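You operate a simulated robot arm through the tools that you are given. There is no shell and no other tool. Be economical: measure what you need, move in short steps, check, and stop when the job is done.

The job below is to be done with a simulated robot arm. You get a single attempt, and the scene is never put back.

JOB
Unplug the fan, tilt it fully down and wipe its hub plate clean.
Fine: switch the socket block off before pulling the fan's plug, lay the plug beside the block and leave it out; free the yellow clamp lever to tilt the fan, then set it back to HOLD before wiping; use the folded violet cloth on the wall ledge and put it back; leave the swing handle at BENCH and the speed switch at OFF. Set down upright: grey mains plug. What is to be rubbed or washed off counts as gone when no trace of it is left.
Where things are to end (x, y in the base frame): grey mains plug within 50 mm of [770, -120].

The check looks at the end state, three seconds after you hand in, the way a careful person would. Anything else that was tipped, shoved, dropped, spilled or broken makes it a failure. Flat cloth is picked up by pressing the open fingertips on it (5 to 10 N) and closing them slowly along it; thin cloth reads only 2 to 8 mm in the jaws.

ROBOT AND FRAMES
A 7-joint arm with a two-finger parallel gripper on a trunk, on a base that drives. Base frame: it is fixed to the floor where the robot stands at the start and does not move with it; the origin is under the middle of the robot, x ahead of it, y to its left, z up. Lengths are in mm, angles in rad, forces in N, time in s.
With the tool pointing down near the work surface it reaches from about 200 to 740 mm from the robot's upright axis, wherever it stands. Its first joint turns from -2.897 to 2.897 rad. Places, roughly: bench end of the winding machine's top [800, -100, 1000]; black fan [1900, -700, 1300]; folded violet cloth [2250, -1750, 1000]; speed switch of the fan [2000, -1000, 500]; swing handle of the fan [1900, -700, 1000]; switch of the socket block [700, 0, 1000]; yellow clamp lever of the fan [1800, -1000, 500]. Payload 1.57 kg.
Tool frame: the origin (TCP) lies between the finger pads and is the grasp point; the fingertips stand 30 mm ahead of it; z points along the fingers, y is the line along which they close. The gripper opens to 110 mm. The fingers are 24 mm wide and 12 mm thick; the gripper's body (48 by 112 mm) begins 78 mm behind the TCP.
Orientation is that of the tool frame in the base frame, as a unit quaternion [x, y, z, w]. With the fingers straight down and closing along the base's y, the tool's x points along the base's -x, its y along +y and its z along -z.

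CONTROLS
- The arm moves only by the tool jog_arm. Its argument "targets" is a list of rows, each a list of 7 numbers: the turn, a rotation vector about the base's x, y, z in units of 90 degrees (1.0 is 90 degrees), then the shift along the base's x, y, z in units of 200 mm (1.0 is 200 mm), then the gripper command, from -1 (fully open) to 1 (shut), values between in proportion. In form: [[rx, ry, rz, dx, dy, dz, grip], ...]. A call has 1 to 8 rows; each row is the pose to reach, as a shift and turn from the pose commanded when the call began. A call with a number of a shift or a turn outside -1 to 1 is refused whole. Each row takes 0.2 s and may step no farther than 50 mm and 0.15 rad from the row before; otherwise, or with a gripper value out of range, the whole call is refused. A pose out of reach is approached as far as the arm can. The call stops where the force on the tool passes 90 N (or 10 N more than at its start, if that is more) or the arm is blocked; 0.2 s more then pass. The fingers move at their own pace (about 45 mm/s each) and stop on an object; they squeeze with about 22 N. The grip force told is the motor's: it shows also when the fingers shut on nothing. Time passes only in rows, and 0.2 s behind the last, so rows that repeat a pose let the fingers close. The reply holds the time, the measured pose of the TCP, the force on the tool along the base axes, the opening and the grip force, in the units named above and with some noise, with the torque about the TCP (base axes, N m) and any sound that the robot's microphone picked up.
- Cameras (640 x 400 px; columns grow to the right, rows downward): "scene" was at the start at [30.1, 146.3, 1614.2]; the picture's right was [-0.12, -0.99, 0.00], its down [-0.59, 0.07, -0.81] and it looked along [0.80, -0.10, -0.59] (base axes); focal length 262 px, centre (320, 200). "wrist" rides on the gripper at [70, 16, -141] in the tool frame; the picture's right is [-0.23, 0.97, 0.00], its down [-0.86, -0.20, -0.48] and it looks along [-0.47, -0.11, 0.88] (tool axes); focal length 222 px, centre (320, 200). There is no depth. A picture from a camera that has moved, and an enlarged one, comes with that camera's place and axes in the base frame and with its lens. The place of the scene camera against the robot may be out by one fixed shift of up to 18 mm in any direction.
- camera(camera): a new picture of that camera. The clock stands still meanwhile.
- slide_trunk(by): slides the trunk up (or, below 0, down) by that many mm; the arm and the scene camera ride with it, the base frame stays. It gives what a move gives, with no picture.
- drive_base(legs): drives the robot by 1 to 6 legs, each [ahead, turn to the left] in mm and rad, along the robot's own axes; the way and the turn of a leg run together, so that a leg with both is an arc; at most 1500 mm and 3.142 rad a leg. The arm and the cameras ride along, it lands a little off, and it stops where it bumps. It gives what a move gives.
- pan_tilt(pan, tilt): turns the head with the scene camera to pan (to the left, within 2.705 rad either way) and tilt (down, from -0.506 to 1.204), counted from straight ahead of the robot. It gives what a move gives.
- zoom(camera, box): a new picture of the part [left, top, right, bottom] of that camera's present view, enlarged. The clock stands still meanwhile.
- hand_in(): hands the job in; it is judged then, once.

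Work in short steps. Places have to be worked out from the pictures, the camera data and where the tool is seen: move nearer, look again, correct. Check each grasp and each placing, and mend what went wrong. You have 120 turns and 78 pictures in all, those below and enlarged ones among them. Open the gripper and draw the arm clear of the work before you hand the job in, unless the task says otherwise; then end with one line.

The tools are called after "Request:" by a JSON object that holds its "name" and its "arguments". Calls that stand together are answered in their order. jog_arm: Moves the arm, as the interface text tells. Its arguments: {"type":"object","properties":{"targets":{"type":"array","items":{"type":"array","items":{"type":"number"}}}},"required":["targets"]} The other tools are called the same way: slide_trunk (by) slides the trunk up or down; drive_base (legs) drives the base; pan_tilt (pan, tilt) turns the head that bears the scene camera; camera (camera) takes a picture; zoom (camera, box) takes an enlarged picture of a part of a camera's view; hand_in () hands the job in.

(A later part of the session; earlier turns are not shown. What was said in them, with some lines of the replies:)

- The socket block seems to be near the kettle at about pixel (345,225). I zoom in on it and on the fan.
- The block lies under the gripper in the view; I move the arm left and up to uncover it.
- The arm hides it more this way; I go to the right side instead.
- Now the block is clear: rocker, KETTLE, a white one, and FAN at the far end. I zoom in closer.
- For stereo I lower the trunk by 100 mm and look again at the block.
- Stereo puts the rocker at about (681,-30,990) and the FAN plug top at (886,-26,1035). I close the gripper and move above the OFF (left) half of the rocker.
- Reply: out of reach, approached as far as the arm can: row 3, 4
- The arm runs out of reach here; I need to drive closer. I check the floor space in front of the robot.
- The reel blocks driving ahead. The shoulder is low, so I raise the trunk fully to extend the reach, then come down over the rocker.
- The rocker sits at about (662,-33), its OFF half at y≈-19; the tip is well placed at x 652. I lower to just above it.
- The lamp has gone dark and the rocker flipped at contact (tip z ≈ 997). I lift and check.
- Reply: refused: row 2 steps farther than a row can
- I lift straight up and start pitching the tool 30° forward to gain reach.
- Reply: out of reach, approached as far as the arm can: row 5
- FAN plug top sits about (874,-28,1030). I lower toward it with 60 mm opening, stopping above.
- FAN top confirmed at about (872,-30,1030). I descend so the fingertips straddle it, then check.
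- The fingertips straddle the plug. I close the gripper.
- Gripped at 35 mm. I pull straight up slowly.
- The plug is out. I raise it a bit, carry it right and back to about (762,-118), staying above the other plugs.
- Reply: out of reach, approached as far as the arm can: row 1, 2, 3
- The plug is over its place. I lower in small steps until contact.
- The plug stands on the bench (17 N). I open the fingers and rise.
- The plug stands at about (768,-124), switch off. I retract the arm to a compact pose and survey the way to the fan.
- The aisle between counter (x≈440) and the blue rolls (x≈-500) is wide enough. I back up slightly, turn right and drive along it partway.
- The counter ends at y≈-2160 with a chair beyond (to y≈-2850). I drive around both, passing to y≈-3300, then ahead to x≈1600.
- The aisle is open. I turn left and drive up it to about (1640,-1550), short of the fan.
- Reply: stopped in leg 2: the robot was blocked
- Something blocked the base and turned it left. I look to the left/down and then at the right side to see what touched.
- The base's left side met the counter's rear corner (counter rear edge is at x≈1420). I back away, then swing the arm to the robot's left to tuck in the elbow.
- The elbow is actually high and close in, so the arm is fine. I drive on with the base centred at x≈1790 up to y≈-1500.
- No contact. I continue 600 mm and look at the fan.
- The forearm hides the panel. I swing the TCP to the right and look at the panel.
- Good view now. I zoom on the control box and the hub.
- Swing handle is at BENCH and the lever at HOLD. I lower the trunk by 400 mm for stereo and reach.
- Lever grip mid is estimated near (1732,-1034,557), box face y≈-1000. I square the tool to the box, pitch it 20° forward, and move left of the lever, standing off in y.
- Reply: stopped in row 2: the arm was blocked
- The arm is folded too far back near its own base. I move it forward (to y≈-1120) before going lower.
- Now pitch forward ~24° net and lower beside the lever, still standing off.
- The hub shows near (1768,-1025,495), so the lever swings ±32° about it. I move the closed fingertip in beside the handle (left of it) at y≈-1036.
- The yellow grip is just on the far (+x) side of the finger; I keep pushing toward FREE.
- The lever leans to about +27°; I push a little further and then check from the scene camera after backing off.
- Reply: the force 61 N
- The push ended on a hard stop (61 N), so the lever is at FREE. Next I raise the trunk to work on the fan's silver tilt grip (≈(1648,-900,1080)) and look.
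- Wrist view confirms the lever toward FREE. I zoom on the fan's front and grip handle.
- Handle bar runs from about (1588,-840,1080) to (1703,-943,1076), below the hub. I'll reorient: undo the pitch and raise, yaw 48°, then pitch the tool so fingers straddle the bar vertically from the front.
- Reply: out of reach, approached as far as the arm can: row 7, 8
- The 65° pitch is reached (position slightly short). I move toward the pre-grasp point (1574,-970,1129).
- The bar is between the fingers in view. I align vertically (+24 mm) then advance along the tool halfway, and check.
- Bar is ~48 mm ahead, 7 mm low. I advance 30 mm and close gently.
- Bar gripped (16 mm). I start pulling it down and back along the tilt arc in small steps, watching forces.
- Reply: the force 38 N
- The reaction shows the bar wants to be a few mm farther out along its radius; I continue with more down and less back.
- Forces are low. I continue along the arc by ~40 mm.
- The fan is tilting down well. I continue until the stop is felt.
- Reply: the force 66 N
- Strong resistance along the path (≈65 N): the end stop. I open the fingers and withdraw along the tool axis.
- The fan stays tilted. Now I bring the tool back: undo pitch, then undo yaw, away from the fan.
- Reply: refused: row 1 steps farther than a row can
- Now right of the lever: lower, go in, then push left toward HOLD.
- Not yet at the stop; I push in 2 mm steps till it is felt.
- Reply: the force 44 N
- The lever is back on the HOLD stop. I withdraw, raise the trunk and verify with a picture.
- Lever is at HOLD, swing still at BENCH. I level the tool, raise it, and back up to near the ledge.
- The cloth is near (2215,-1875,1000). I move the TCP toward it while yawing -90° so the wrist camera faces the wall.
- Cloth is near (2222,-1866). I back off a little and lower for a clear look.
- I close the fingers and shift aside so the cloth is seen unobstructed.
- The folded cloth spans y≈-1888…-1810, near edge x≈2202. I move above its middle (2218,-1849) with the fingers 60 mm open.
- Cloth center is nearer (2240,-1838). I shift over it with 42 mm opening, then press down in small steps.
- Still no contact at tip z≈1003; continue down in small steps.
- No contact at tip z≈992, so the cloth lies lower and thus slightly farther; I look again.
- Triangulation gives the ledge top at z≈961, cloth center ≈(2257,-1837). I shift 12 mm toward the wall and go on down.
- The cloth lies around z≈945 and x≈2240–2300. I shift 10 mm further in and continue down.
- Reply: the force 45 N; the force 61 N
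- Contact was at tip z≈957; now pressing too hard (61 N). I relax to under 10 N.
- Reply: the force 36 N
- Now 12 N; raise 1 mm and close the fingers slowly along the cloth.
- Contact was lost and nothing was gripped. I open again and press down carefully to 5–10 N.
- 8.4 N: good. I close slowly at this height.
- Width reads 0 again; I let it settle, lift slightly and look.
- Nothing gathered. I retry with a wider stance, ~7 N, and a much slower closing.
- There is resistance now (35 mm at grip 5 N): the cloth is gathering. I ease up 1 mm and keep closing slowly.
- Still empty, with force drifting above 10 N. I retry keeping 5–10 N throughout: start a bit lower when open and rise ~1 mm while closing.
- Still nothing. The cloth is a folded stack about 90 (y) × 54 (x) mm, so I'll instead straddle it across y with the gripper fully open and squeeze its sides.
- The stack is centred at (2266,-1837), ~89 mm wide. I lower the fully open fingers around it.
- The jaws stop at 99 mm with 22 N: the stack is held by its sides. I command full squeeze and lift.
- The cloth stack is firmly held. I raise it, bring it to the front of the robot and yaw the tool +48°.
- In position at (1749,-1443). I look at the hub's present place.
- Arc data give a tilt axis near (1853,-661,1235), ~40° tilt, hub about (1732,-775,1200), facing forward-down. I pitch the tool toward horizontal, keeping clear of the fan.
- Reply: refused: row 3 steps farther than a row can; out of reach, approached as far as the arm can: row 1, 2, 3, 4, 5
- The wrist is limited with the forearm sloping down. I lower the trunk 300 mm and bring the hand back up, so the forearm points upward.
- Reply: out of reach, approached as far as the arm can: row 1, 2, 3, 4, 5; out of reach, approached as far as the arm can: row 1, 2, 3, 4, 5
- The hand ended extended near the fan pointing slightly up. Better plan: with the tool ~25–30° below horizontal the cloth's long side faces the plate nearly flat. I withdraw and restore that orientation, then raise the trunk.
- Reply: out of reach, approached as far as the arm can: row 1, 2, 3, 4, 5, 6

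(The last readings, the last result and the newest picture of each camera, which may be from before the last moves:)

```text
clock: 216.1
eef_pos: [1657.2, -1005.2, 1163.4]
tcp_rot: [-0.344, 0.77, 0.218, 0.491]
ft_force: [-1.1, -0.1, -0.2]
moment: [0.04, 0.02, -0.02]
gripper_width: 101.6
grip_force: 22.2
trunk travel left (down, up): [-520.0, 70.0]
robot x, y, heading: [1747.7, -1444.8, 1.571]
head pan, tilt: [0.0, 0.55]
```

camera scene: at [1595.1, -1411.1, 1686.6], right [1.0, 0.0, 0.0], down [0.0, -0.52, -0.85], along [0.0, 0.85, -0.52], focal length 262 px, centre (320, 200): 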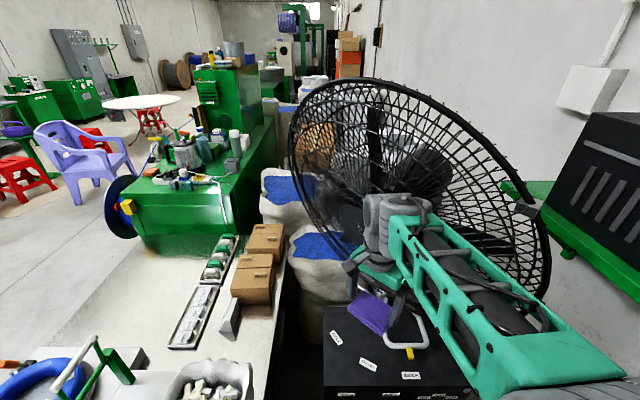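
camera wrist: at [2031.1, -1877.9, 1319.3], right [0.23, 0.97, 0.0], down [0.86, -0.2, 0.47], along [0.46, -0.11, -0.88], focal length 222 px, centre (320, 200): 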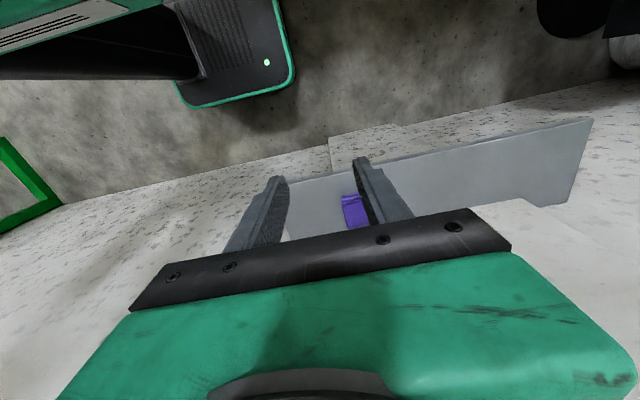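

The jaw reading crept to 101.6 mm; I check the cloth and hub with the wrist camera.

Request:
{"name": "camera", "arguments": {"camera": "wrist"}}

```text
6 pictures are left
camera wrist: at [1541.6, -1112.3, 1161.1], right [-0.66, 0.72, 0.2], down [0.1, -0.18, 0.98], along [0.74, 0.67, 0.05], focal length 222 px, centre (320, 200)
```

wrist: 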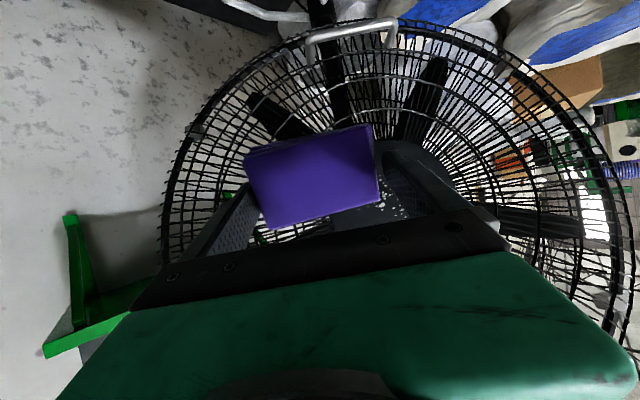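

The cloth is held well, and the hub's dirt lies on a ray through about (1742,-778,1203). I move to a standoff ~80 mm in front of the plate.

Request:
{"name": "jog_arm", "arguments": {"targets": [[0, 0, 0, 0.015, 0.2, -0.02, 1], [0, 0, 0, 0.03, 0.4, -0.05, 1], [0, 0, 0, 0.05, 0.6, -0.07, 1], [0, 0, 0, 0.06, 0.72, -0.095, 1]]}}

```text
clock: 217.1
eef_pos: [1669.2, -859.9, 1144.2]
tcp_rot: [-0.345, 0.77, 0.218, 0.49]
ft_force: [-0.5, -0.3, -1.3]
moment: [-0.03, 0.01, 0.01]
gripper_width: 101.3
grip_force: 21.5
trunk travel left (down, up): [-520.0, 70.0]
robot x, y, heading: [1746.7, -1439.5, 1.568]
head pan, tilt: [0.0, 0.55]
```

Now approach the plate along its normal: 45 mm, then smaller steps until contact.

Request:
{"name": "jog_arm", "arguments": {"targets": [[0, 0, 0, 0.051, 0.057, 0.064, 1], [0, 0, 0, 0.102, 0.114, 0.129, 1], [0, 0, 0, 0.115, 0.128, 0.145, 1]]}}

Request:
{"name": "jog_arm", "arguments": {"targets": [[0, 0, 0, 0.01, 0.011, 0.013, 1], [0, 0, 0, 0.02, 0.023, 0.026, 1]]}}

Request:
{"name": "jog_arm", "arguments": {"targets": [[0, 0, 0, 0.01, 0.011, 0.013, 1], [0, 0, 0, 0.02, 0.023, 0.026, 1]]}}

```text
clock: 217.8
eef_pos: [1690.1, -835.2, 1171.3]
tcp_rot: [-0.346, 0.769, 0.217, 0.492]
ft_force: [-15.8, -12.8, -14.6]
moment: [0.02, 0.47, -0.58]
gripper_width: 102.1
grip_force: 21.9
trunk travel left (down, up): [-520.0, 70.0]
robot x, y, heading: [1745.8, -1442.0, 1.572]
head pan, tilt: [0.0, 0.55]
```

```text
clock: 218.4
eef_pos: [1691.0, -834.8, 1173.4]
tcp_rot: [-0.348, 0.771, 0.213, 0.488]
ft_force: [-38.4, -41.3, -44.1]
moment: [0.55, 2.75, -2.87]
gripper_width: 102.1
grip_force: 22.3
trunk travel left (down, up): [-520.0, 70.0]
robot x, y, heading: [1743.6, -1441.3, 1.573]
head pan, tilt: [0.0, 0.55]
```

```text
clock: 218.9
eef_pos: [1690.5, -835.4, 1173.8]
tcp_rot: [-0.35, 0.774, 0.211, 0.483]
ft_force: [-25.7, -19.4, -4.5]
moment: [0.16, 0.38, -1.61]
gripper_width: 102.2
grip_force: 21.8
trunk travel left (down, up): [-520.0, 70.0]
robot x, y, heading: [1746.4, -1445.5, 1.579]
head pan, tilt: [0.0, 0.55]
stopped in row 2: the force on the tool passed its limit at 93 N (the readings are from after the stop); the commanded pose is now the measured one
```

Contact: the reaction direction (0.53,0.57,0.61) matches the plate normal. It pressed too hard; I back off ~4 mm along the normal.

Request:
{"name": "jog_arm", "arguments": {"targets": [[0, 0, 0, -0.005, -0.006, -0.006, 1], [0, 0, 0, -0.01, -0.011, -0.013, 1], [0, 0, 0, -0.01, -0.011, -0.013, 1]]}}

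```text
clock: 219.7
eef_pos: [1691.2, -835.1, 1171.0]
tcp_rot: [-0.35, 0.773, 0.213, 0.485]
ft_force: [-22.4, -8.4, 7.8]
moment: [-0.12, -0.54, -0.93]
gripper_width: 102.6
grip_force: 22.0
trunk travel left (down, up): [-520.0, 70.0]
robot x, y, heading: [1746.5, -1442.1, 1.575]
head pan, tilt: [0.0, 0.55]
```

I sweep down the plate by 40 mm.

Request:
{"name": "jog_arm", "arguments": {"targets": [[0, 0, 0, 0.0215, 0.024, -0.0385, 1], [0, 0, 0, 0.043, 0.048, -0.077, 1], [0, 0, 0, 0.0645, 0.072, -0.1155, 1], [0, 0, 0, 0.086, 0.096, -0.154, 1]]}}

```text
clock: 220.7
eef_pos: [1694.1, -829.5, 1146.6]
tcp_rot: [-0.348, 0.77, 0.211, 0.491]
ft_force: [-48.9, -67.7, 27.4]
moment: [-0.59, -1.59, -5.11]
gripper_width: 102.6
grip_force: 21.5
trunk travel left (down, up): [-520.0, 70.0]
robot x, y, heading: [1745.7, -1445.2, 1.58]
head pan, tilt: [0.0, 0.55]
```

Force rose mostly horizontally, so the surface there is steeper than assumed. I back off horizontally and look.

Request:
{"name": "jog_arm", "arguments": {"targets": [[0, 0, 0, -0.05, -0.055, 0, 1], [0, 0, 0, -0.1, -0.11, 0, 1], [0, 0, 0, -0.2, -0.22, 0, 1], [0, 0, 0, -0.3, -0.33, 0, 1]]}}

Request:
{"name": "camera", "arguments": {"camera": "wrist"}}

```text
clock: 221.7
eef_pos: [1651.4, -882.0, 1139.1]
tcp_rot: [-0.35, 0.774, 0.21, 0.484]
ft_force: [-0.7, -0.2, -0.9]
moment: [-0.02, -0.04, -0.05]
gripper_width: 102.6
grip_force: 22.0
trunk travel left (down, up): [-520.0, 70.0]
robot x, y, heading: [1744.9, -1442.0, 1.573]
head pan, tilt: [0.0, 0.55]
```

```text
5 pictures are left
camera wrist: at [1533.8, -988.7, 1139.4], right [-0.66, 0.73, 0.19], down [0.11, -0.16, 0.98], along [0.74, 0.67, 0.03], focal length 222 px, centre (320, 200)
```

wrist: 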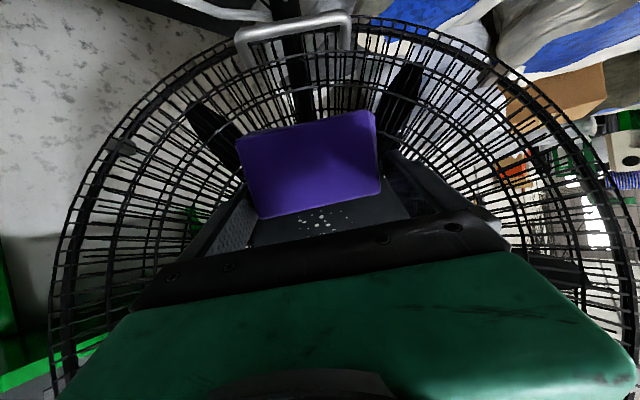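

The dirt lies at roughly (1724,-818), z 1150–1200, and the plate seems tilted only ~20° from vertical. I reposition to the top of the dirt with a small standoff, shifted 12 mm sideways.

Request:
{"name": "jog_arm", "arguments": {"targets": [[0, 0, 0, 0.02, 0, 0.2, 1], [0, 0, 0, 0.06, 0, 0.36, 1], [0, 0, 0, 0.105, 0.045, 0.43, 1], [0, 0, 0, 0.105, 0.045, 0.43, 1]]}}

Request:
{"name": "jog_arm", "arguments": {"targets": [[0, 0, 0, 0.02, 0.022, 0, 1], [0, 0, 0, 0.04, 0.045, 0, 1]]}}

```text
clock: 222.7
eef_pos: [1671.2, -872.8, 1225.9]
tcp_rot: [-0.349, 0.774, 0.211, 0.484]
ft_force: [0.2, 0.5, 0.3]
moment: [0.0, -0.01, 0.02]
gripper_width: 102.2
grip_force: 21.3
trunk travel left (down, up): [-520.0, 70.0]
robot x, y, heading: [1747.8, -1441.9, 1.579]
head pan, tilt: [0.0, 0.55]
```

```text
clock: 223.3
eef_pos: [1679.0, -863.6, 1225.2]
tcp_rot: [-0.35, 0.774, 0.211, 0.484]
ft_force: [-0.1, -0.3, -0.7]
moment: [-0.02, -0.02, 0.01]
gripper_width: 102.0
grip_force: 22.4
trunk travel left (down, up): [-520.0, 70.0]
robot x, y, heading: [1745.8, -1444.3, 1.576]
head pan, tilt: [0.0, 0.55]
```

Request:
{"name": "jog_arm", "arguments": {"targets": [[0, 0, 0, 0.0134, 0.0149, 0, 1], [0, 0, 0, 0.0268, 0.0298, 0, 1]]}}

```text
clock: 223.9
eef_pos: [1685.8, -856.7, 1225.8]
tcp_rot: [-0.349, 0.775, 0.21, 0.484]
ft_force: [0.1, -0.5, 0.0]
moment: [0.02, 0.01, -0.01]
gripper_width: 102.1
grip_force: 21.5
trunk travel left (down, up): [-520.0, 70.0]
robot x, y, heading: [1747.8, -1444.7, 1.573]
head pan, tilt: [0.0, 0.55]
```

Request:
{"name": "jog_arm", "arguments": {"targets": [[0, 0, 0, 0.0134, 0.0149, 0, 1], [0, 0, 0, 0.0268, 0.0298, 0, 1]]}}

```text
clock: 224.5
eef_pos: [1688.7, -853.6, 1225.0]
tcp_rot: [-0.35, 0.774, 0.211, 0.483]
ft_force: [-13.2, -15.8, -5.0]
moment: [0.18, 0.2, -1.13]
gripper_width: 102.1
grip_force: 21.7
trunk travel left (down, up): [-520.0, 70.0]
robot x, y, heading: [1744.1, -1443.0, 1.579]
head pan, tilt: [0.0, 0.55]
```

Contact at 21 N with normal ~15° down, consistent with the two contact points. I sweep down along this slope 75 mm.

Request:
{"name": "jog_arm", "arguments": {"targets": [[0, 0, 0, 0.0087, 0.0096, -0.0483, 1], [0, 0, 0, 0.0174, 0.0192, -0.0966, 1], [0, 0, 0, 0.0261, 0.0288, -0.145, 1], [0, 0, 0, 0.0348, 0.0384, -0.193, 1], [0, 0, 0, 0.0435, 0.048, -0.2415, 1], [0, 0, 0, 0.0522, 0.0576, -0.29, 1], [0, 0, 0, 0.061, 0.067, -0.338, 1], [0, 0, 0, 0.07, 0.077, -0.386, 1]]}}

```text
clock: 226.3
eef_pos: [1702.5, -838.9, 1148.9]
tcp_rot: [-0.349, 0.773, 0.211, 0.485]
ft_force: [-22.6, -19.0, 9.5]
moment: [-0.11, -0.73, -1.52]
gripper_width: 102.1
grip_force: 22.9
trunk travel left (down, up): [-520.0, 70.0]
robot x, y, heading: [1746.8, -1445.9, 1.577]
head pan, tilt: [0.0, 0.55]
```

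Steady contact. I continue 45 mm down, then shift 25 mm sideways and sweep back up.

Request:
{"name": "jog_arm", "arguments": {"targets": [[0, 0, 0, 0.0055, 0.006, -0.0483, 1], [0, 0, 0, 0.014, 0.0155, -0.0966, 1], [0, 0, 0, 0.023, 0.025, -0.145, 1], [0, 0, 0, 0.0315, 0.0345, -0.193, 1], [0, 0, 0, 0.036, 0.039, -0.217, 1]]}}

```text
clock: 227.5
eef_pos: [1710.4, -829.7, 1104.4]
tcp_rot: [-0.349, 0.774, 0.21, 0.484]
ft_force: [-14.7, -15.0, 5.1]
moment: [-0.06, -0.43, -1.06]
gripper_width: 102.1
grip_force: 21.9
trunk travel left (down, up): [-520.0, 70.0]
robot x, y, heading: [1746.9, -1444.8, 1.575]
head pan, tilt: [0.0, 0.55]
```

Request:
{"name": "jog_arm", "arguments": {"targets": [[0, 0, 0, 0.05, -0.042, 0, 1], [0, 0, 0, 0.093, -0.0835, 0, 1], [0, 0, 0, 0.08, -0.098, 0.0725, 1], [0, 0, 0, 0.067, -0.112, 0.145, 1], [0, 0, 0, 0.054, -0.127, 0.2175, 1], [0, 0, 0, 0.041, -0.141, 0.29, 1], [0, 0, 0, 0.028, -0.156, 0.3625, 1], [0, 0, 0, 0.015, -0.17, 0.435, 1]]}}

```text
clock: 229.3
eef_pos: [1711.1, -862.9, 1185.9]
tcp_rot: [-0.353, 0.776, 0.207, 0.48]
ft_force: [-31.0, -25.7, -46.4]
moment: [0.61, 2.96, -2.12]
gripper_width: 102.2
grip_force: 21.8
trunk travel left (down, up): [-520.0, 70.0]
robot x, y, heading: [1745.6, -1441.7, 1.571]
head pan, tilt: [0.0, 0.55]
```

Friction is a bit high going up; I ease out 3 mm and finish the upward pass, then shift the other way.

Request:
{"name": "jog_arm", "arguments": {"targets": [[0, 0, 0, -0.011, -0.012, 0, 1], [0, 0, 0, -0.022, -0.024, 0.06, 1], [0, 0, 0, -0.034, -0.037, 0.12, 1], [0, 0, 0, -0.046, -0.05, 0.18, 1]]}}

```text
clock: 230.3
eef_pos: [1704.5, -871.4, 1227.9]
tcp_rot: [-0.349, 0.775, 0.209, 0.484]
ft_force: [-14.2, -9.2, -22.0]
moment: [0.35, 1.42, -0.82]
gripper_width: 101.8
grip_force: 22.1
trunk travel left (down, up): [-520.0, 70.0]
robot x, y, heading: [1746.8, -1444.6, 1.577]
head pan, tilt: [0.0, 0.55]
```

Now shift 50 mm to the other side and sweep down.

Request:
{"name": "jog_arm", "arguments": {"targets": [[0, 0, 0, -0.093, 0.0835, 0, 1], [0, 0, 0, -0.186, 0.167, 0, 1], [0, 0, 0, -0.173, 0.1815, -0.0725, 1], [0, 0, 0, -0.16, 0.196, -0.145, 1], [0, 0, 0, -0.147, 0.21, -0.2175, 1], [0, 0, 0, -0.134, 0.225, -0.29, 1], [0, 0, 0, -0.121, 0.24, -0.3625, 1], [0, 0, 0, -0.108, 0.254, -0.435, 1]]}}

```text
clock: 232.1
eef_pos: [1685.2, -820.6, 1141.0]
tcp_rot: [-0.349, 0.775, 0.211, 0.483]
ft_force: [0.1, 0.0, 0.0]
moment: [0.01, 0.01, -0.01]
gripper_width: 101.6
grip_force: 21.3
trunk travel left (down, up): [-520.0, 70.0]
robot x, y, heading: [1744.3, -1445.2, 1.576]
head pan, tilt: [0.0, 0.55]
```

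Contact was lost on this side (plate yawed slightly more). I press in and sweep back up here.

Request:
{"name": "jog_arm", "arguments": {"targets": [[0, 0, 0, 0.01, 0.009, 0, 1], [0, 0, 0, 0.02, 0.018, 0, 1]]}}

```text
clock: 232.7
eef_pos: [1686.4, -819.4, 1141.0]
tcp_rot: [-0.35, 0.774, 0.21, 0.484]
ft_force: [-9.4, -11.9, -2.3]
moment: [0.1, 0.03, -0.76]
gripper_width: 101.2
grip_force: 22.0
trunk travel left (down, up): [-520.0, 70.0]
robot x, y, heading: [1748.0, -1444.6, 1.577]
head pan, tilt: [0.0, 0.55]
```

Contact at 15 N. I sweep 35 mm down here, then 110 mm up.

Request:
{"name": "jog_arm", "arguments": {"targets": [[0, 0, 0, 0.016, 0.017, -0.0725, 1], [0, 0, 0, 0.029, 0.031, -0.145, 1], [0, 0, 0, 0.033, 0.035, -0.17, 1], [0, 0, 0, 0.017, 0.018, -0.0975, 1], [0, 0, 0, 0.003, 0.003, -0.025, 1], [0, 0, 0, -0.01, -0.012, 0.0475, 1], [0, 0, 0, -0.024, -0.027, 0.12, 1], [0, 0, 0, -0.038, -0.042, 0.1925, 1]]}}

```text
clock: 234.5
eef_pos: [1679.7, -826.1, 1180.7]
tcp_rot: [-0.348, 0.774, 0.212, 0.485]
ft_force: [-5.9, -5.4, -5.2]
moment: [0.08, 0.17, -0.41]
gripper_width: 101.3
grip_force: 21.7
trunk travel left (down, up): [-520.0, 70.0]
robot x, y, heading: [1746.3, -1447.2, 1.581]
head pan, tilt: [0.0, 0.55]
```

Light contact holds (9 N). I press 2 mm more, finish up to z≈1230, then come down the middle again.

Request:
{"name": "jog_arm", "arguments": {"targets": [[0, 0, 0, 0.004, 0.005, 0.03, 1], [0, 0, 0, -0.008, -0.009, 0.1, 1], [0, 0, 0, -0.021, -0.023, 0.17, 1], [0, 0, 0, -0.034, -0.037, 0.25, 1]]}}

```text
clock: 235.5
eef_pos: [1670.8, -834.7, 1227.2]
tcp_rot: [-0.35, 0.775, 0.209, 0.483]
ft_force: [-18.5, -15.5, -28.1]
moment: [0.43, 1.66, -1.19]
gripper_width: 101.1
grip_force: 21.7
trunk travel left (down, up): [-520.0, 70.0]
robot x, y, heading: [1747.9, -1444.2, 1.576]
head pan, tilt: [0.0, 0.55]
```

I withdraw, lower the trunk (arm goes below the hub, camera gets a more frontal view) and inspect the plate.

Request:
{"name": "jog_arm", "arguments": {"targets": [[0, 0, 0, -0.1, -0.12, 0, 1], [0, 0, 0, -0.2, -0.28, 0, 1], [0, 0, 0, -0.2, -0.48, 0, 1], [0, 0, 0, -0.15, -0.68, 0, 1]]}}

Request:
{"name": "slide_trunk", "arguments": {"by": -300}}

Request:
{"name": "pan_tilt", "arguments": {"pan": -0.15, "tilt": 0.25}}

Request:
{"name": "zoom", "arguments": {"camera": "scene", "box": [200, 100, 420, 260]}}

```text
clock: 236.5
eef_pos: [1647.8, -956.3, 1214.6]
tcp_rot: [-0.349, 0.774, 0.212, 0.484]
ft_force: [-0.2, -0.3, -0.4]
moment: [0.01, -0.02, -0.02]
gripper_width: 101.2
grip_force: 21.5
out of reach, approached as far as the arm can: row 3, 4
trunk travel left (down, up): [-520.0, 70.0]
robot x, y, heading: [1745.7, -1442.9, 1.571]
head pan, tilt: [0.0, 0.55]
```

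```text
clock: 239.5
eef_pos: [1648.0, -956.4, 915.5]
tcp_rot: [-0.349, 0.775, 0.21, 0.483]
ft_force: [0.5, -0.6, -0.2]
moment: [0.0, 0.01, -0.03]
gripper_width: 101.1
grip_force: 22.1
trunk travel left (down, up): [-220.0, 370.0]
robot x, y, heading: [1743.5, -1442.3, 1.576]
head pan, tilt: [0.0, 0.55]
```

```text
clock: 240.3
eef_pos: [1647.5, -956.7, 915.1]
tcp_rot: [-0.35, 0.774, 0.211, 0.483]
ft_force: [0.2, -0.1, -1.1]
moment: [0.01, 0.02, 0.0]
gripper_width: 100.7
grip_force: 22.4
trunk travel left (down, up): [-220.0, 370.0]
robot x, y, heading: [1747.1, -1442.8, 1.58]
head pan, tilt: [-0.15, 0.25]
```

```text
2.50 times, centred on (310, 180) of scene
camera zoom: at [1607.0, -1409.8, 1344.3], right [0.99, -0.14, 0.0], down [-0.04, -0.25, -0.97], along [0.14, 0.96, -0.25], focal length 655 px, centre (345, 250)
```

zoom: 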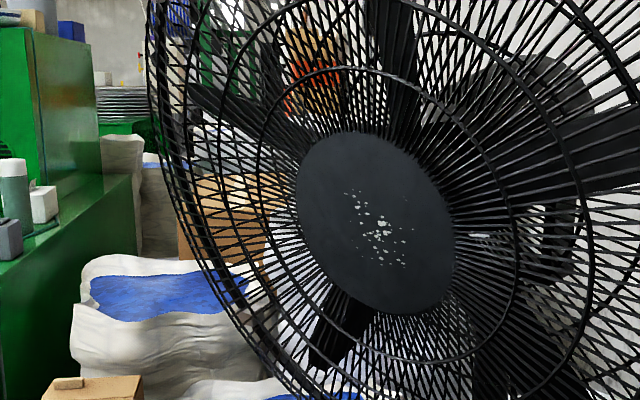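

The view shows dirt remaining, and the torque readings tell the contact was at the +l end of the cloth (~50 mm off-centre): the plate is yawed ~8.5° more. I raise the trunk, yaw the tool -8.5°, and go to a standoff at the top of the dirt (centre ≈(1728,-790,1203)).

Request:
{"name": "slide_trunk", "arguments": {"by": 300}}

Request:
{"name": "jog_arm", "arguments": {"targets": [[0, 0, -0.045, 0.02, 0.1, 0.04, 1], [0, 0, -0.0945, 0.04, 0.25, 0.09, 1], [0, 0, -0.0945, 0.07, 0.42, 0.14, 1], [0, 0, -0.0945, 0.1, 0.585, 0.175, 1], [0, 0, -0.0945, 0.1, 0.585, 0.175, 1]]}}

```text
clock: 243.3
eef_pos: [1648.4, -956.5, 1214.9]
tcp_rot: [-0.35, 0.774, 0.212, 0.484]
ft_force: [-0.3, -0.2, -1.0]
moment: [-0.01, -0.01, 0.0]
gripper_width: 100.8
grip_force: 21.5
trunk travel left (down, up): [-520.0, 70.0]
robot x, y, heading: [1742.3, -1443.5, 1.573]
head pan, tilt: [-0.15, 0.25]
```

```text
clock: 244.5
eef_pos: [1672.8, -844.6, 1237.6]
tcp_rot: [-0.292, 0.798, 0.175, 0.497]
ft_force: [0.2, 0.7, -0.8]
moment: [0.01, 0.03, 0.01]
gripper_width: 100.5
grip_force: 22.0
out of reach, approached as far as the arm can: row 1, 2, 3, 4, 5
trunk travel left (down, up): [-520.0, 70.0]
robot x, y, heading: [1748.3, -1447.2, 1.577]
head pan, tilt: [-0.15, 0.25]
```

Slightly short in height (1237), good enough for the dirt's top edge. I close in on the plate at that height.

Request:
{"name": "jog_arm", "arguments": {"targets": [[0, 0, 0, 0.015, 0.0125, -0.065, 1], [0, 0, 0, 0.03, 0.025, -0.065, 1]]}}

```text
clock: 245.1
eef_pos: [1678.3, -839.9, 1223.0]
tcp_rot: [-0.291, 0.798, 0.174, 0.498]
ft_force: [-3.5, -5.9, -2.0]
moment: [0.01, -0.01, 0.19]
gripper_width: 99.5
grip_force: 22.2
trunk travel left (down, up): [-520.0, 70.0]
robot x, y, heading: [1746.5, -1441.5, 1.573]
head pan, tilt: [-0.15, 0.25]
5 turns are left
```

Contact found, now near the −l end at light touch. With few turns left, I run a batch of wiping passes with small yaw and sideways variations, then withdraw and photograph the plate.

Request:
{"name": "jog_arm", "arguments": {"targets": [[0, 0, 0.028, 0.0116, 0.0095, 0, 1], [0, 0, 0.028, 0.028, 0.023, -0.08, 1], [0, 0, 0.028, 0.0447, 0.0368, -0.16, 1], [0, 0, 0.028, 0.0612, 0.0505, -0.24, 1], [0, 0, 0.028, 0.0778, 0.0641, -0.32, 1], [0, 0, 0.028, 0.0944, 0.0778, -0.4, 1], [0, 0, 0.028, 0.111, 0.0914, -0.48, 1]]}}

Request:
{"name": "jog_arm", "arguments": {"targets": [[0, 0, 0, 0.049, -0.076, 0, 1], [0, 0, 0, 0.0325, -0.0897, 0.08, 1], [0, 0, 0, 0.016, -0.103, 0.16, 1], [0, 0, 0, -0.0007, -0.117, 0.24, 1], [0, 0, 0, -0.0172, -0.1306, 0.32, 1], [0, 0, 0, -0.0338, -0.1443, 0.4, 1], [0, 0, 0, -0.0503, -0.1579, 0.48, 1]]}}

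Request:
{"name": "jog_arm", "arguments": {"targets": [[0, 0, 0, -0.1065, 0.1453, 0, 1], [0, 0, 0, -0.09, 0.159, -0.08, 1], [0, 0, 0, -0.0734, 0.1726, -0.16, 1], [0, 0, 0, -0.0569, 0.1863, -0.24, 1], [0, 0, 0, -0.0403, 0.2, -0.32, 1], [0, 0, 0, -0.0238, 0.2136, -0.4, 1], [0, 0, 0, -0.0072, 0.2272, -0.48, 1]]}}

Request:
{"name": "jog_arm", "arguments": {"targets": [[0, 0, 0.02, -0.078, 0.0785, 0, 1], [0, 0, 0.02, -0.0945, 0.065, 0.08, 1], [0, 0, 0.02, -0.111, 0.0512, 0.16, 1], [0, 0, 0.02, -0.1277, 0.0376, 0.24, 1], [0, 0, 0.02, -0.1442, 0.024, 0.32, 1], [0, 0, 0.02, -0.1608, 0.0103, 0.4, 1], [0, 0, 0.02, -0.1773, -0.0034, 0.48, 1]]}}

Request:
{"name": "jog_arm", "arguments": {"targets": [[0, 0, -0.04, 0.14, -0.15, 0, 1], [0, 0, -0.04, 0.26, -0.3, 0, 1], [0, 0, -0.04, 0.284, -0.281, -0.08, 1], [0, 0, -0.04, 0.3, -0.267, -0.16, 1], [0, 0, -0.04, 0.317, -0.254, -0.24, 1], [0, 0, -0.04, 0.334, -0.24, -0.32, 1], [0, 0, -0.04, 0.35, -0.226, -0.4, 1], [0, 0, -0.04, 0.367, -0.212, -0.48, 1]]}}

Request:
{"name": "jog_arm", "arguments": {"targets": [[0, 0, 0.02, -0.13, 0.13, 0, 1], [0, 0, 0.02, -0.147, 0.116, 0.08, 1], [0, 0, 0.02, -0.163, 0.103, 0.16, 1], [0, 0, 0.02, -0.18, 0.089, 0.24, 1], [0, 0, 0.02, -0.196, 0.076, 0.32, 1], [0, 0, 0.02, -0.213, 0.062, 0.4, 1], [0, 0, 0.02, -0.229, 0.048, 0.48, 1], [0, 0, 0.02, -0.244, 0.036, 0.54, 1]]}}

Request:
{"name": "jog_arm", "arguments": {"targets": [[0, 0, 0, -0.1, -0.09, 0, 1], [0, 0, 0, -0.2, -0.22, 0, 1], [0, 0, 0, -0.2, -0.42, 0, 1], [0, 0, 0, -0.18, -0.62, 0, 1]]}}

Request:
{"name": "slide_trunk", "arguments": {"by": -300}}

Request:
{"name": "zoom", "arguments": {"camera": "scene", "box": [240, 120, 380, 220]}}

```text
clock: 246.7
eef_pos: [1699.7, -822.6, 1128.7]
tcp_rot: [-0.309, 0.791, 0.186, 0.494]
ft_force: [-17.0, -13.2, 0.8]
moment: [0.13, -0.13, -0.26]
gripper_width: 99.3
grip_force: 22.1
trunk travel left (down, up): [-520.0, 70.0]
robot x, y, heading: [1741.3, -1445.7, 1.573]
head pan, tilt: [-0.15, 0.25]
```

```text
clock: 248.3
eef_pos: [1691.6, -852.2, 1225.3]
tcp_rot: [-0.31, 0.792, 0.186, 0.493]
ft_force: [0.6, 0.4, -0.8]
moment: [-0.02, 0.01, 0.0]
gripper_width: 99.4
grip_force: 21.7
trunk travel left (down, up): [-520.0, 70.0]
robot x, y, heading: [1744.8, -1444.3, 1.572]
head pan, tilt: [-0.15, 0.25]
```

```text
clock: 249.9
eef_pos: [1688.1, -808.2, 1128.6]
tcp_rot: [-0.309, 0.791, 0.186, 0.494]
ft_force: [-13.1, -10.9, 0.7]
moment: [0.08, -0.13, -0.31]
gripper_width: 99.4
grip_force: 21.9
trunk travel left (down, up): [-520.0, 70.0]
robot x, y, heading: [1745.1, -1445.3, 1.577]
head pan, tilt: [-0.15, 0.25]
```

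```text
clock: 251.5
eef_pos: [1653.0, -808.3, 1225.5]
tcp_rot: [-0.321, 0.787, 0.194, 0.491]
ft_force: [-8.5, -8.4, -7.1]
moment: [0.14, 0.34, -0.56]
gripper_width: 99.4
grip_force: 22.1
trunk travel left (down, up): [-520.0, 70.0]
robot x, y, heading: [1745.5, -1440.9, 1.572]
head pan, tilt: [-0.15, 0.25]
```

```text
clock: 253.3
eef_pos: [1726.6, -851.3, 1129.5]
tcp_rot: [-0.297, 0.796, 0.178, 0.497]
ft_force: [-8.3, -6.4, 0.6]
moment: [0.05, -0.07, 0.5]
gripper_width: 99.5
grip_force: 22.0
trunk travel left (down, up): [-520.0, 70.0]
robot x, y, heading: [1741.8, -1445.4, 1.575]
head pan, tilt: [-0.15, 0.25]
```

```text
clock: 255.1
eef_pos: [1678.6, -843.3, 1235.7]
tcp_rot: [-0.307, 0.792, 0.184, 0.494]
ft_force: [0.3, -0.1, -0.5]
moment: [0.03, 0.0, -0.01]
gripper_width: 99.4
grip_force: 22.0
trunk travel left (down, up): [-520.0, 70.0]
robot x, y, heading: [1743.3, -1446.9, 1.578]
head pan, tilt: [-0.15, 0.25]
```

```text
clock: 256.1
eef_pos: [1689.5, -952.9, 1207.9]
tcp_rot: [-0.307, 0.792, 0.188, 0.493]
ft_force: [1.7, -1.2, -0.5]
moment: [0.05, 0.06, 0.13]
gripper_width: 99.5
grip_force: 22.2
out of reach, approached as far as the arm can: row 2, 3, 4
trunk travel left (down, up): [-520.0, 70.0]
robot x, y, heading: [1739.6, -1445.3, 1.574]
head pan, tilt: [-0.15, 0.25]
```

```text
clock: 259.1
eef_pos: [1686.1, -947.9, 904.8]
tcp_rot: [-0.308, 0.792, 0.185, 0.494]
ft_force: [0.1, 0.5, 0.2]
moment: [-0.01, -0.01, -0.01]
gripper_width: 99.4
grip_force: 22.3
trunk travel left (down, up): [-220.0, 370.0]
robot x, y, heading: [1746.5, -1441.5, 1.578]
head pan, tilt: [-0.15, 0.25]
```

```text
4.00 times, centred on (310, 170) of scene
camera zoom: at [1606.7, -1409.8, 1344.4], right [0.99, -0.14, 0.0], down [-0.04, -0.24, -0.97], along [0.14, 0.96, -0.25], focal length 1049 px, centre (360, 320)
4 turns are left
```

zoom: 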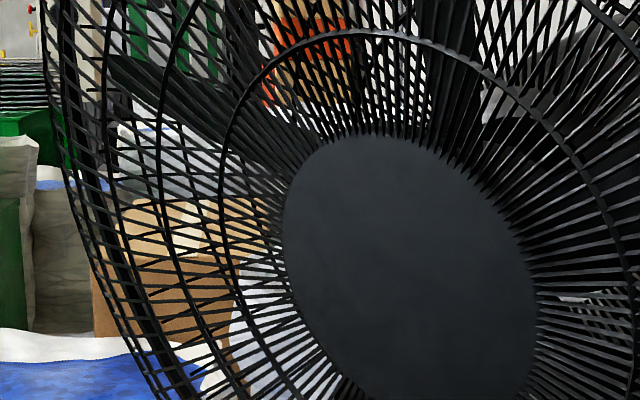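

The plate is clean. Now I return the cloth: raise the trunk, un-pitch and square the tool while retreating, then back the base to the ledge.

Request:
{"name": "slide_trunk", "arguments": {"by": 300}}

Request:
{"name": "jog_arm", "arguments": {"targets": [[-0.0597, 0.0651, 0, 0, -0.1, 0, 1], [-0.1194, 0.1302, 0, 0, -0.2, 0, 1], [-0.179, 0.1953, 0, 0, -0.3, 0, 1], [-0.2387, 0.2605, 0, 0, -0.4, 0, 1], [-0.2984, 0.3256, 0, 0, -0.5, 0, 1], [-0.358, 0.3907, 0, 0, -0.6, 0, 1], [-0.4177, 0.4558, 0, 0, -0.7, 0, 1], [-0.4774, 0.521, 0, 0, -0.75, 0, 1]]}}

Request:
{"name": "jog_arm", "arguments": {"targets": [[0, 0, -0.094, 0.1, 0, 0, 1], [0, 0, -0.188, 0.2, 0, 0, 1], [0, 0, -0.282, 0.3, 0, 0, 1], [0, 0, -0.376, 0.4, 0, 0, 1], [0, 0, -0.47, 0.5, 0, 0, 1]]}}

Request:
{"name": "drive_base", "arguments": {"legs": [[0, 0.046], [-793, 0], [0, -0.05]]}}

Request:
{"name": "slide_trunk", "arguments": {"by": 70}}

Request:
{"name": "jog_arm", "arguments": {"targets": [[0, 0, 0, 0, 0, 0, 1]]}}

```text
clock: 262.1
eef_pos: [1685.3, -949.2, 1204.7]
tcp_rot: [-0.308, 0.792, 0.185, 0.494]
ft_force: [-0.7, 0.2, -1.1]
moment: [-0.01, 0.02, 0.02]
gripper_width: 99.3
grip_force: 22.2
trunk travel left (down, up): [-520.0, 70.0]
robot x, y, heading: [1739.4, -1437.2, 1.577]
head pan, tilt: [-0.15, 0.25]
```

```text
clock: 263.9
eef_pos: [1687.7, -1099.1, 1205.2]
tcp_rot: [-0.365, 0.931, -0.004, 0.001]
ft_force: [-0.3, 0.3, -0.1]
moment: [0.02, 0.01, 0.0]
gripper_width: 99.5
grip_force: 22.2
trunk travel left (down, up): [-520.0, 70.0]
robot x, y, heading: [1746.3, -1441.4, 1.579]
head pan, tilt: [-0.15, 0.25]
```

```text
clock: 265.1
eef_pos: [1786.9, -1098.5, 1204.4]
tcp_rot: [-0.004, 1.0, -0.005, 0.001]
ft_force: [-0.2, -0.6, -1.0]
moment: [-0.02, -0.01, -0.02]
gripper_width: 99.3
grip_force: 21.7
trunk travel left (down, up): [-520.0, 70.0]
robot x, y, heading: [1742.9, -1444.2, 1.577]
head pan, tilt: [-0.15, 0.25]
```

```text
clock: 270.1
eef_pos: [1828.3, -1889.7, 1204.6]
tcp_rot: [-0.001, 1.0, -0.004, 0.0]
ft_force: [-0.3, 0.2, -1.3]
moment: [0.01, -0.01, -0.01]
gripper_width: 99.3
grip_force: 22.1
trunk travel left (down, up): [-520.0, 70.0]
robot x, y, heading: [1781.5, -2232.9, 1.567]
head pan, tilt: [-0.15, 0.25]
```

```text
clock: 271.2
eef_pos: [1828.0, -1888.6, 1275.1]
tcp_rot: [0.0, 1.0, -0.005, -0.001]
ft_force: [-0.5, 0.0, -0.5]
moment: [0.0, -0.01, 0.02]
gripper_width: 99.3
grip_force: 21.9
trunk travel left (down, up): [-590.0, 0.0]
robot x, y, heading: [1787.2, -2235.7, 1.568]
head pan, tilt: [-0.15, 0.25]
```

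```text
clock: 271.6
eef_pos: [1828.2, -1888.6, 1275.4]
tcp_rot: [-0.001, 1.0, -0.005, 0.0]
ft_force: [-1.3, -0.4, 0.1]
moment: [0.01, -0.01, -0.01]
gripper_width: 99.6
grip_force: 21.7
trunk travel left (down, up): [-590.0, 0.0]
robot x, y, heading: [1781.9, -2232.9, 1.565]
head pan, tilt: [-0.15, 0.25]
3 turns are left
```

Position is nearly the same as at pick-up. I bring the cloth over its old place on the ledge and lower to ~10 mm above, with a check picture.

Request:
{"name": "jog_arm", "arguments": {"targets": [[0, 0, 0, 0.17, 0.02, -0.08, 1], [0, 0, 0, 0.34, 0.04, -0.16, 1], [0, 0, 0, 0.51, 0.06, -0.25, 1], [0, 0, 0, 0.68, 0.08, -0.33, 1], [0, 0, 0, 0.85, 0.1, -0.42, 1], [0, 0, 0, 1, 0.125, -0.5, 1]]}}

Request:
{"name": "jog_arm", "arguments": {"targets": [[0, 0, 0, 0.17, 0.02, -0.08, 1], [0, 0, 0, 0.34, 0.04, -0.16, 1], [0, 0, 0, 0.51, 0.06, -0.25, 1], [0, 0, 0, 0.68, 0.08, -0.33, 1], [0, 0, 0, 0.85, 0.1, -0.42, 1], [0, 0, 0, 1, 0.12, -0.5, 1]]}}

Request:
{"name": "jog_arm", "arguments": {"targets": [[0, 0, 0, 0.16, 0, 0, 1], [0, 0, 0, 0.16, 0, -0.15, 1], [0, 0, 0, 0.16, 0, -0.3, 1], [0, 0, 0, 0.16, 0, -0.4, 1], [0, 0, 0, 0.16, 0, -0.45, 1]]}}

Request:
{"name": "camera", "arguments": {"camera": "wrist"}}

```text
clock: 273.0
eef_pos: [2029.4, -1863.2, 1176.2]
tcp_rot: [-0.001, 1.0, -0.004, 0.001]
ft_force: [0.4, -0.4, -0.3]
moment: [0.01, 0.01, 0.01]
gripper_width: 99.5
grip_force: 21.4
trunk travel left (down, up): [-590.0, 0.0]
robot x, y, heading: [1785.4, -2234.1, 1.569]
head pan, tilt: [-0.15, 0.25]
```

```text
clock: 274.4
eef_pos: [2229.1, -1840.0, 1074.7]
tcp_rot: [-0.001, 1.0, -0.004, -0.001]
ft_force: [0.8, 1.4, -0.3]
moment: [0.0, 0.03, 0.04]
gripper_width: 99.3
grip_force: 22.5
trunk travel left (down, up): [-590.0, 0.0]
robot x, y, heading: [1788.0, -2234.7, 1.566]
head pan, tilt: [-0.15, 0.25]
```

```text
clock: 275.6
eef_pos: [2261.2, -1841.2, 984.4]
tcp_rot: [-0.001, 1.0, -0.005, 0.0]
ft_force: [-0.3, -0.6, -1.4]
moment: [0.01, -0.03, 0.03]
gripper_width: 99.4
grip_force: 21.6
trunk travel left (down, up): [-590.0, 0.0]
robot x, y, heading: [1787.2, -2235.6, 1.562]
head pan, tilt: [-0.15, 0.25]
```

```text
2 pictures are left
camera wrist: at [2192.1, -1824.4, 1126.0], right [0.23, 0.97, -0.01], down [0.86, -0.19, 0.48], along [0.47, -0.12, -0.88], focal length 222 px, centre (320, 200)
2 turns are left
```

wrist: 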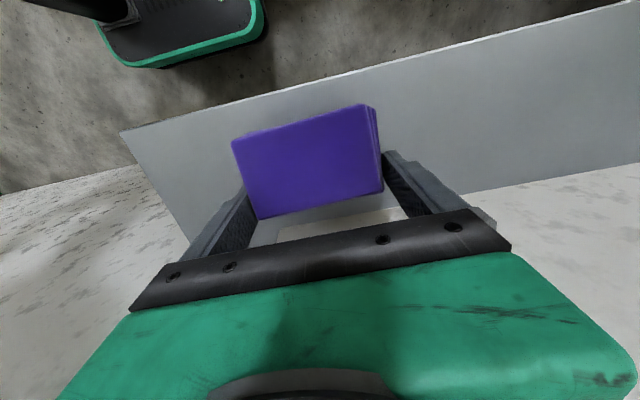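

The cloth is over the ledge. I lower to the pick-up height, release, rise straight up and retreat, then check with a picture.

Request:
{"name": "jog_arm", "arguments": {"targets": [[0, 0, 0, 0, 0, -0.015, 1], [0, 0, 0, 0, 0, -0.03, 1], [0, 0, 0, 0, 0, -0.045, 1], [0, 0, 0, 0, 0, -0.056, 1]]}}

Request:
{"name": "jog_arm", "arguments": {"targets": [[0, 0, 0, 0, 0, 0, -0.82], [0, 0, 0, 0, 0, 0, -0.9], [0, 0, 0, 0, 0, 0, -1], [0, 0, 0, 0, 0, 0, -1], [0, 0, 0, 0, 0, 0, -1]]}}

Request:
{"name": "jog_arm", "arguments": {"targets": [[0, 0, 0, 0, 0, 0.04, -1], [0, 0, 0, 0, 0, 0.1, -1], [0, 0, 0, 0, 0, 0.2, -1], [0, 0, 0, 0, 0, 0.4, -1], [0, 0, 0, 0, 0, 0.6, -1], [0, 0, 0, -0.2, 0, 0.65, -1]]}}

Request:
{"name": "camera", "arguments": {"camera": "wrist"}}

Request:
{"name": "jog_arm", "arguments": {"targets": [[0, 0, 0, -0.2, 0, 0, -1], [0, 0, 0, -0.4, 0, 0, -1], [0, 0, 0, -0.6, 0, 0, -1], [0, 0, 0, -0.8, 0, 0, -1], [0, 0, 0, -1, 0, 0, -1]]}}

```text
clock: 276.6
eef_pos: [2259.8, -1841.4, 973.4]
tcp_rot: [-0.002, 1.0, -0.004, 0.001]
ft_force: [-0.4, 0.5, -0.5]
moment: [-0.03, -0.04, 0.03]
gripper_width: 99.2
grip_force: 22.0
trunk travel left (down, up): [-590.0, 0.0]
robot x, y, heading: [1787.7, -2234.5, 1.566]
head pan, tilt: [-0.15, 0.25]
```

```text
clock: 277.8
eef_pos: [2259.7, -1842.4, 972.9]
tcp_rot: [-0.001, 1.0, -0.004, 0.001]
ft_force: [-0.1, 0.2, 0.3]
moment: [0.05, 0.01, 0.02]
gripper_width: 110.0
grip_force: 0.2
trunk travel left (down, up): [-590.0, 0.0]
robot x, y, heading: [1785.8, -2235.3, 1.561]
head pan, tilt: [-0.15, 0.25]
```

```text
clock: 279.2
eef_pos: [2219.9, -1842.1, 1104.1]
tcp_rot: [-0.001, 1.0, -0.005, 0.0]
ft_force: [-0.1, 0.5, 0.2]
moment: [-0.01, -0.02, -0.02]
gripper_width: 110.0
grip_force: 0.0
trunk travel left (down, up): [-590.0, 0.0]
robot x, y, heading: [1784.6, -2234.5, 1.566]
head pan, tilt: [-0.15, 0.25]
```

```text
1 pictures are left
camera wrist: at [2150.2, -1824.6, 1245.6], right [0.23, 0.97, -0.01], down [0.86, -0.19, 0.48], along [0.47, -0.12, -0.88], focal length 222 px, centre (320, 200)
```

wrist: 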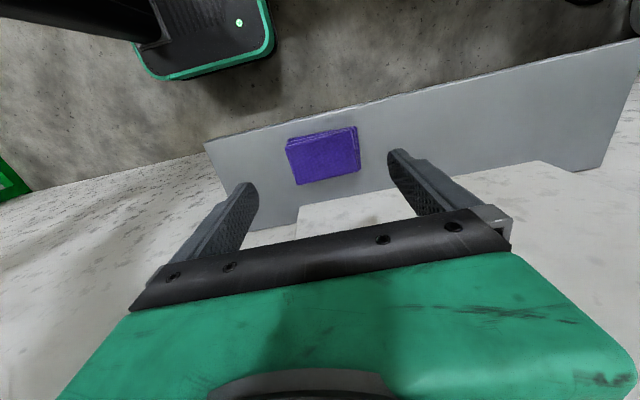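

```text
clock: 280.4
eef_pos: [2020.0, -1839.2, 1104.0]
tcp_rot: [-0.001, 1.0, -0.005, -0.001]
ft_force: [0.1, -0.3, 0.6]
moment: [-0.04, 0.03, -0.02]
gripper_width: 110.2
grip_force: 0.1
trunk travel left (down, up): [-590.0, 0.0]
robot x, y, heading: [1785.1, -2233.0, 1.561]
head pan, tilt: [-0.15, 0.25]
1 turns are left
```

The cloth lies flat on the ledge, the gripper is open and the arm is clear, so I hand the job in.

Request:
{"name": "hand_in", "arguments": {}}

```text
The job is handed in.
```

The job is handed in: the fan is unplugged, tilted fully down with the lever back at HOLD, its hub plate looks clean, and the violet cloth is back on the ledge. While driving behind the counter, the base bumped its rear corner and stopped. Nothing appeared tipped or moved in the pictures I took afterwards.
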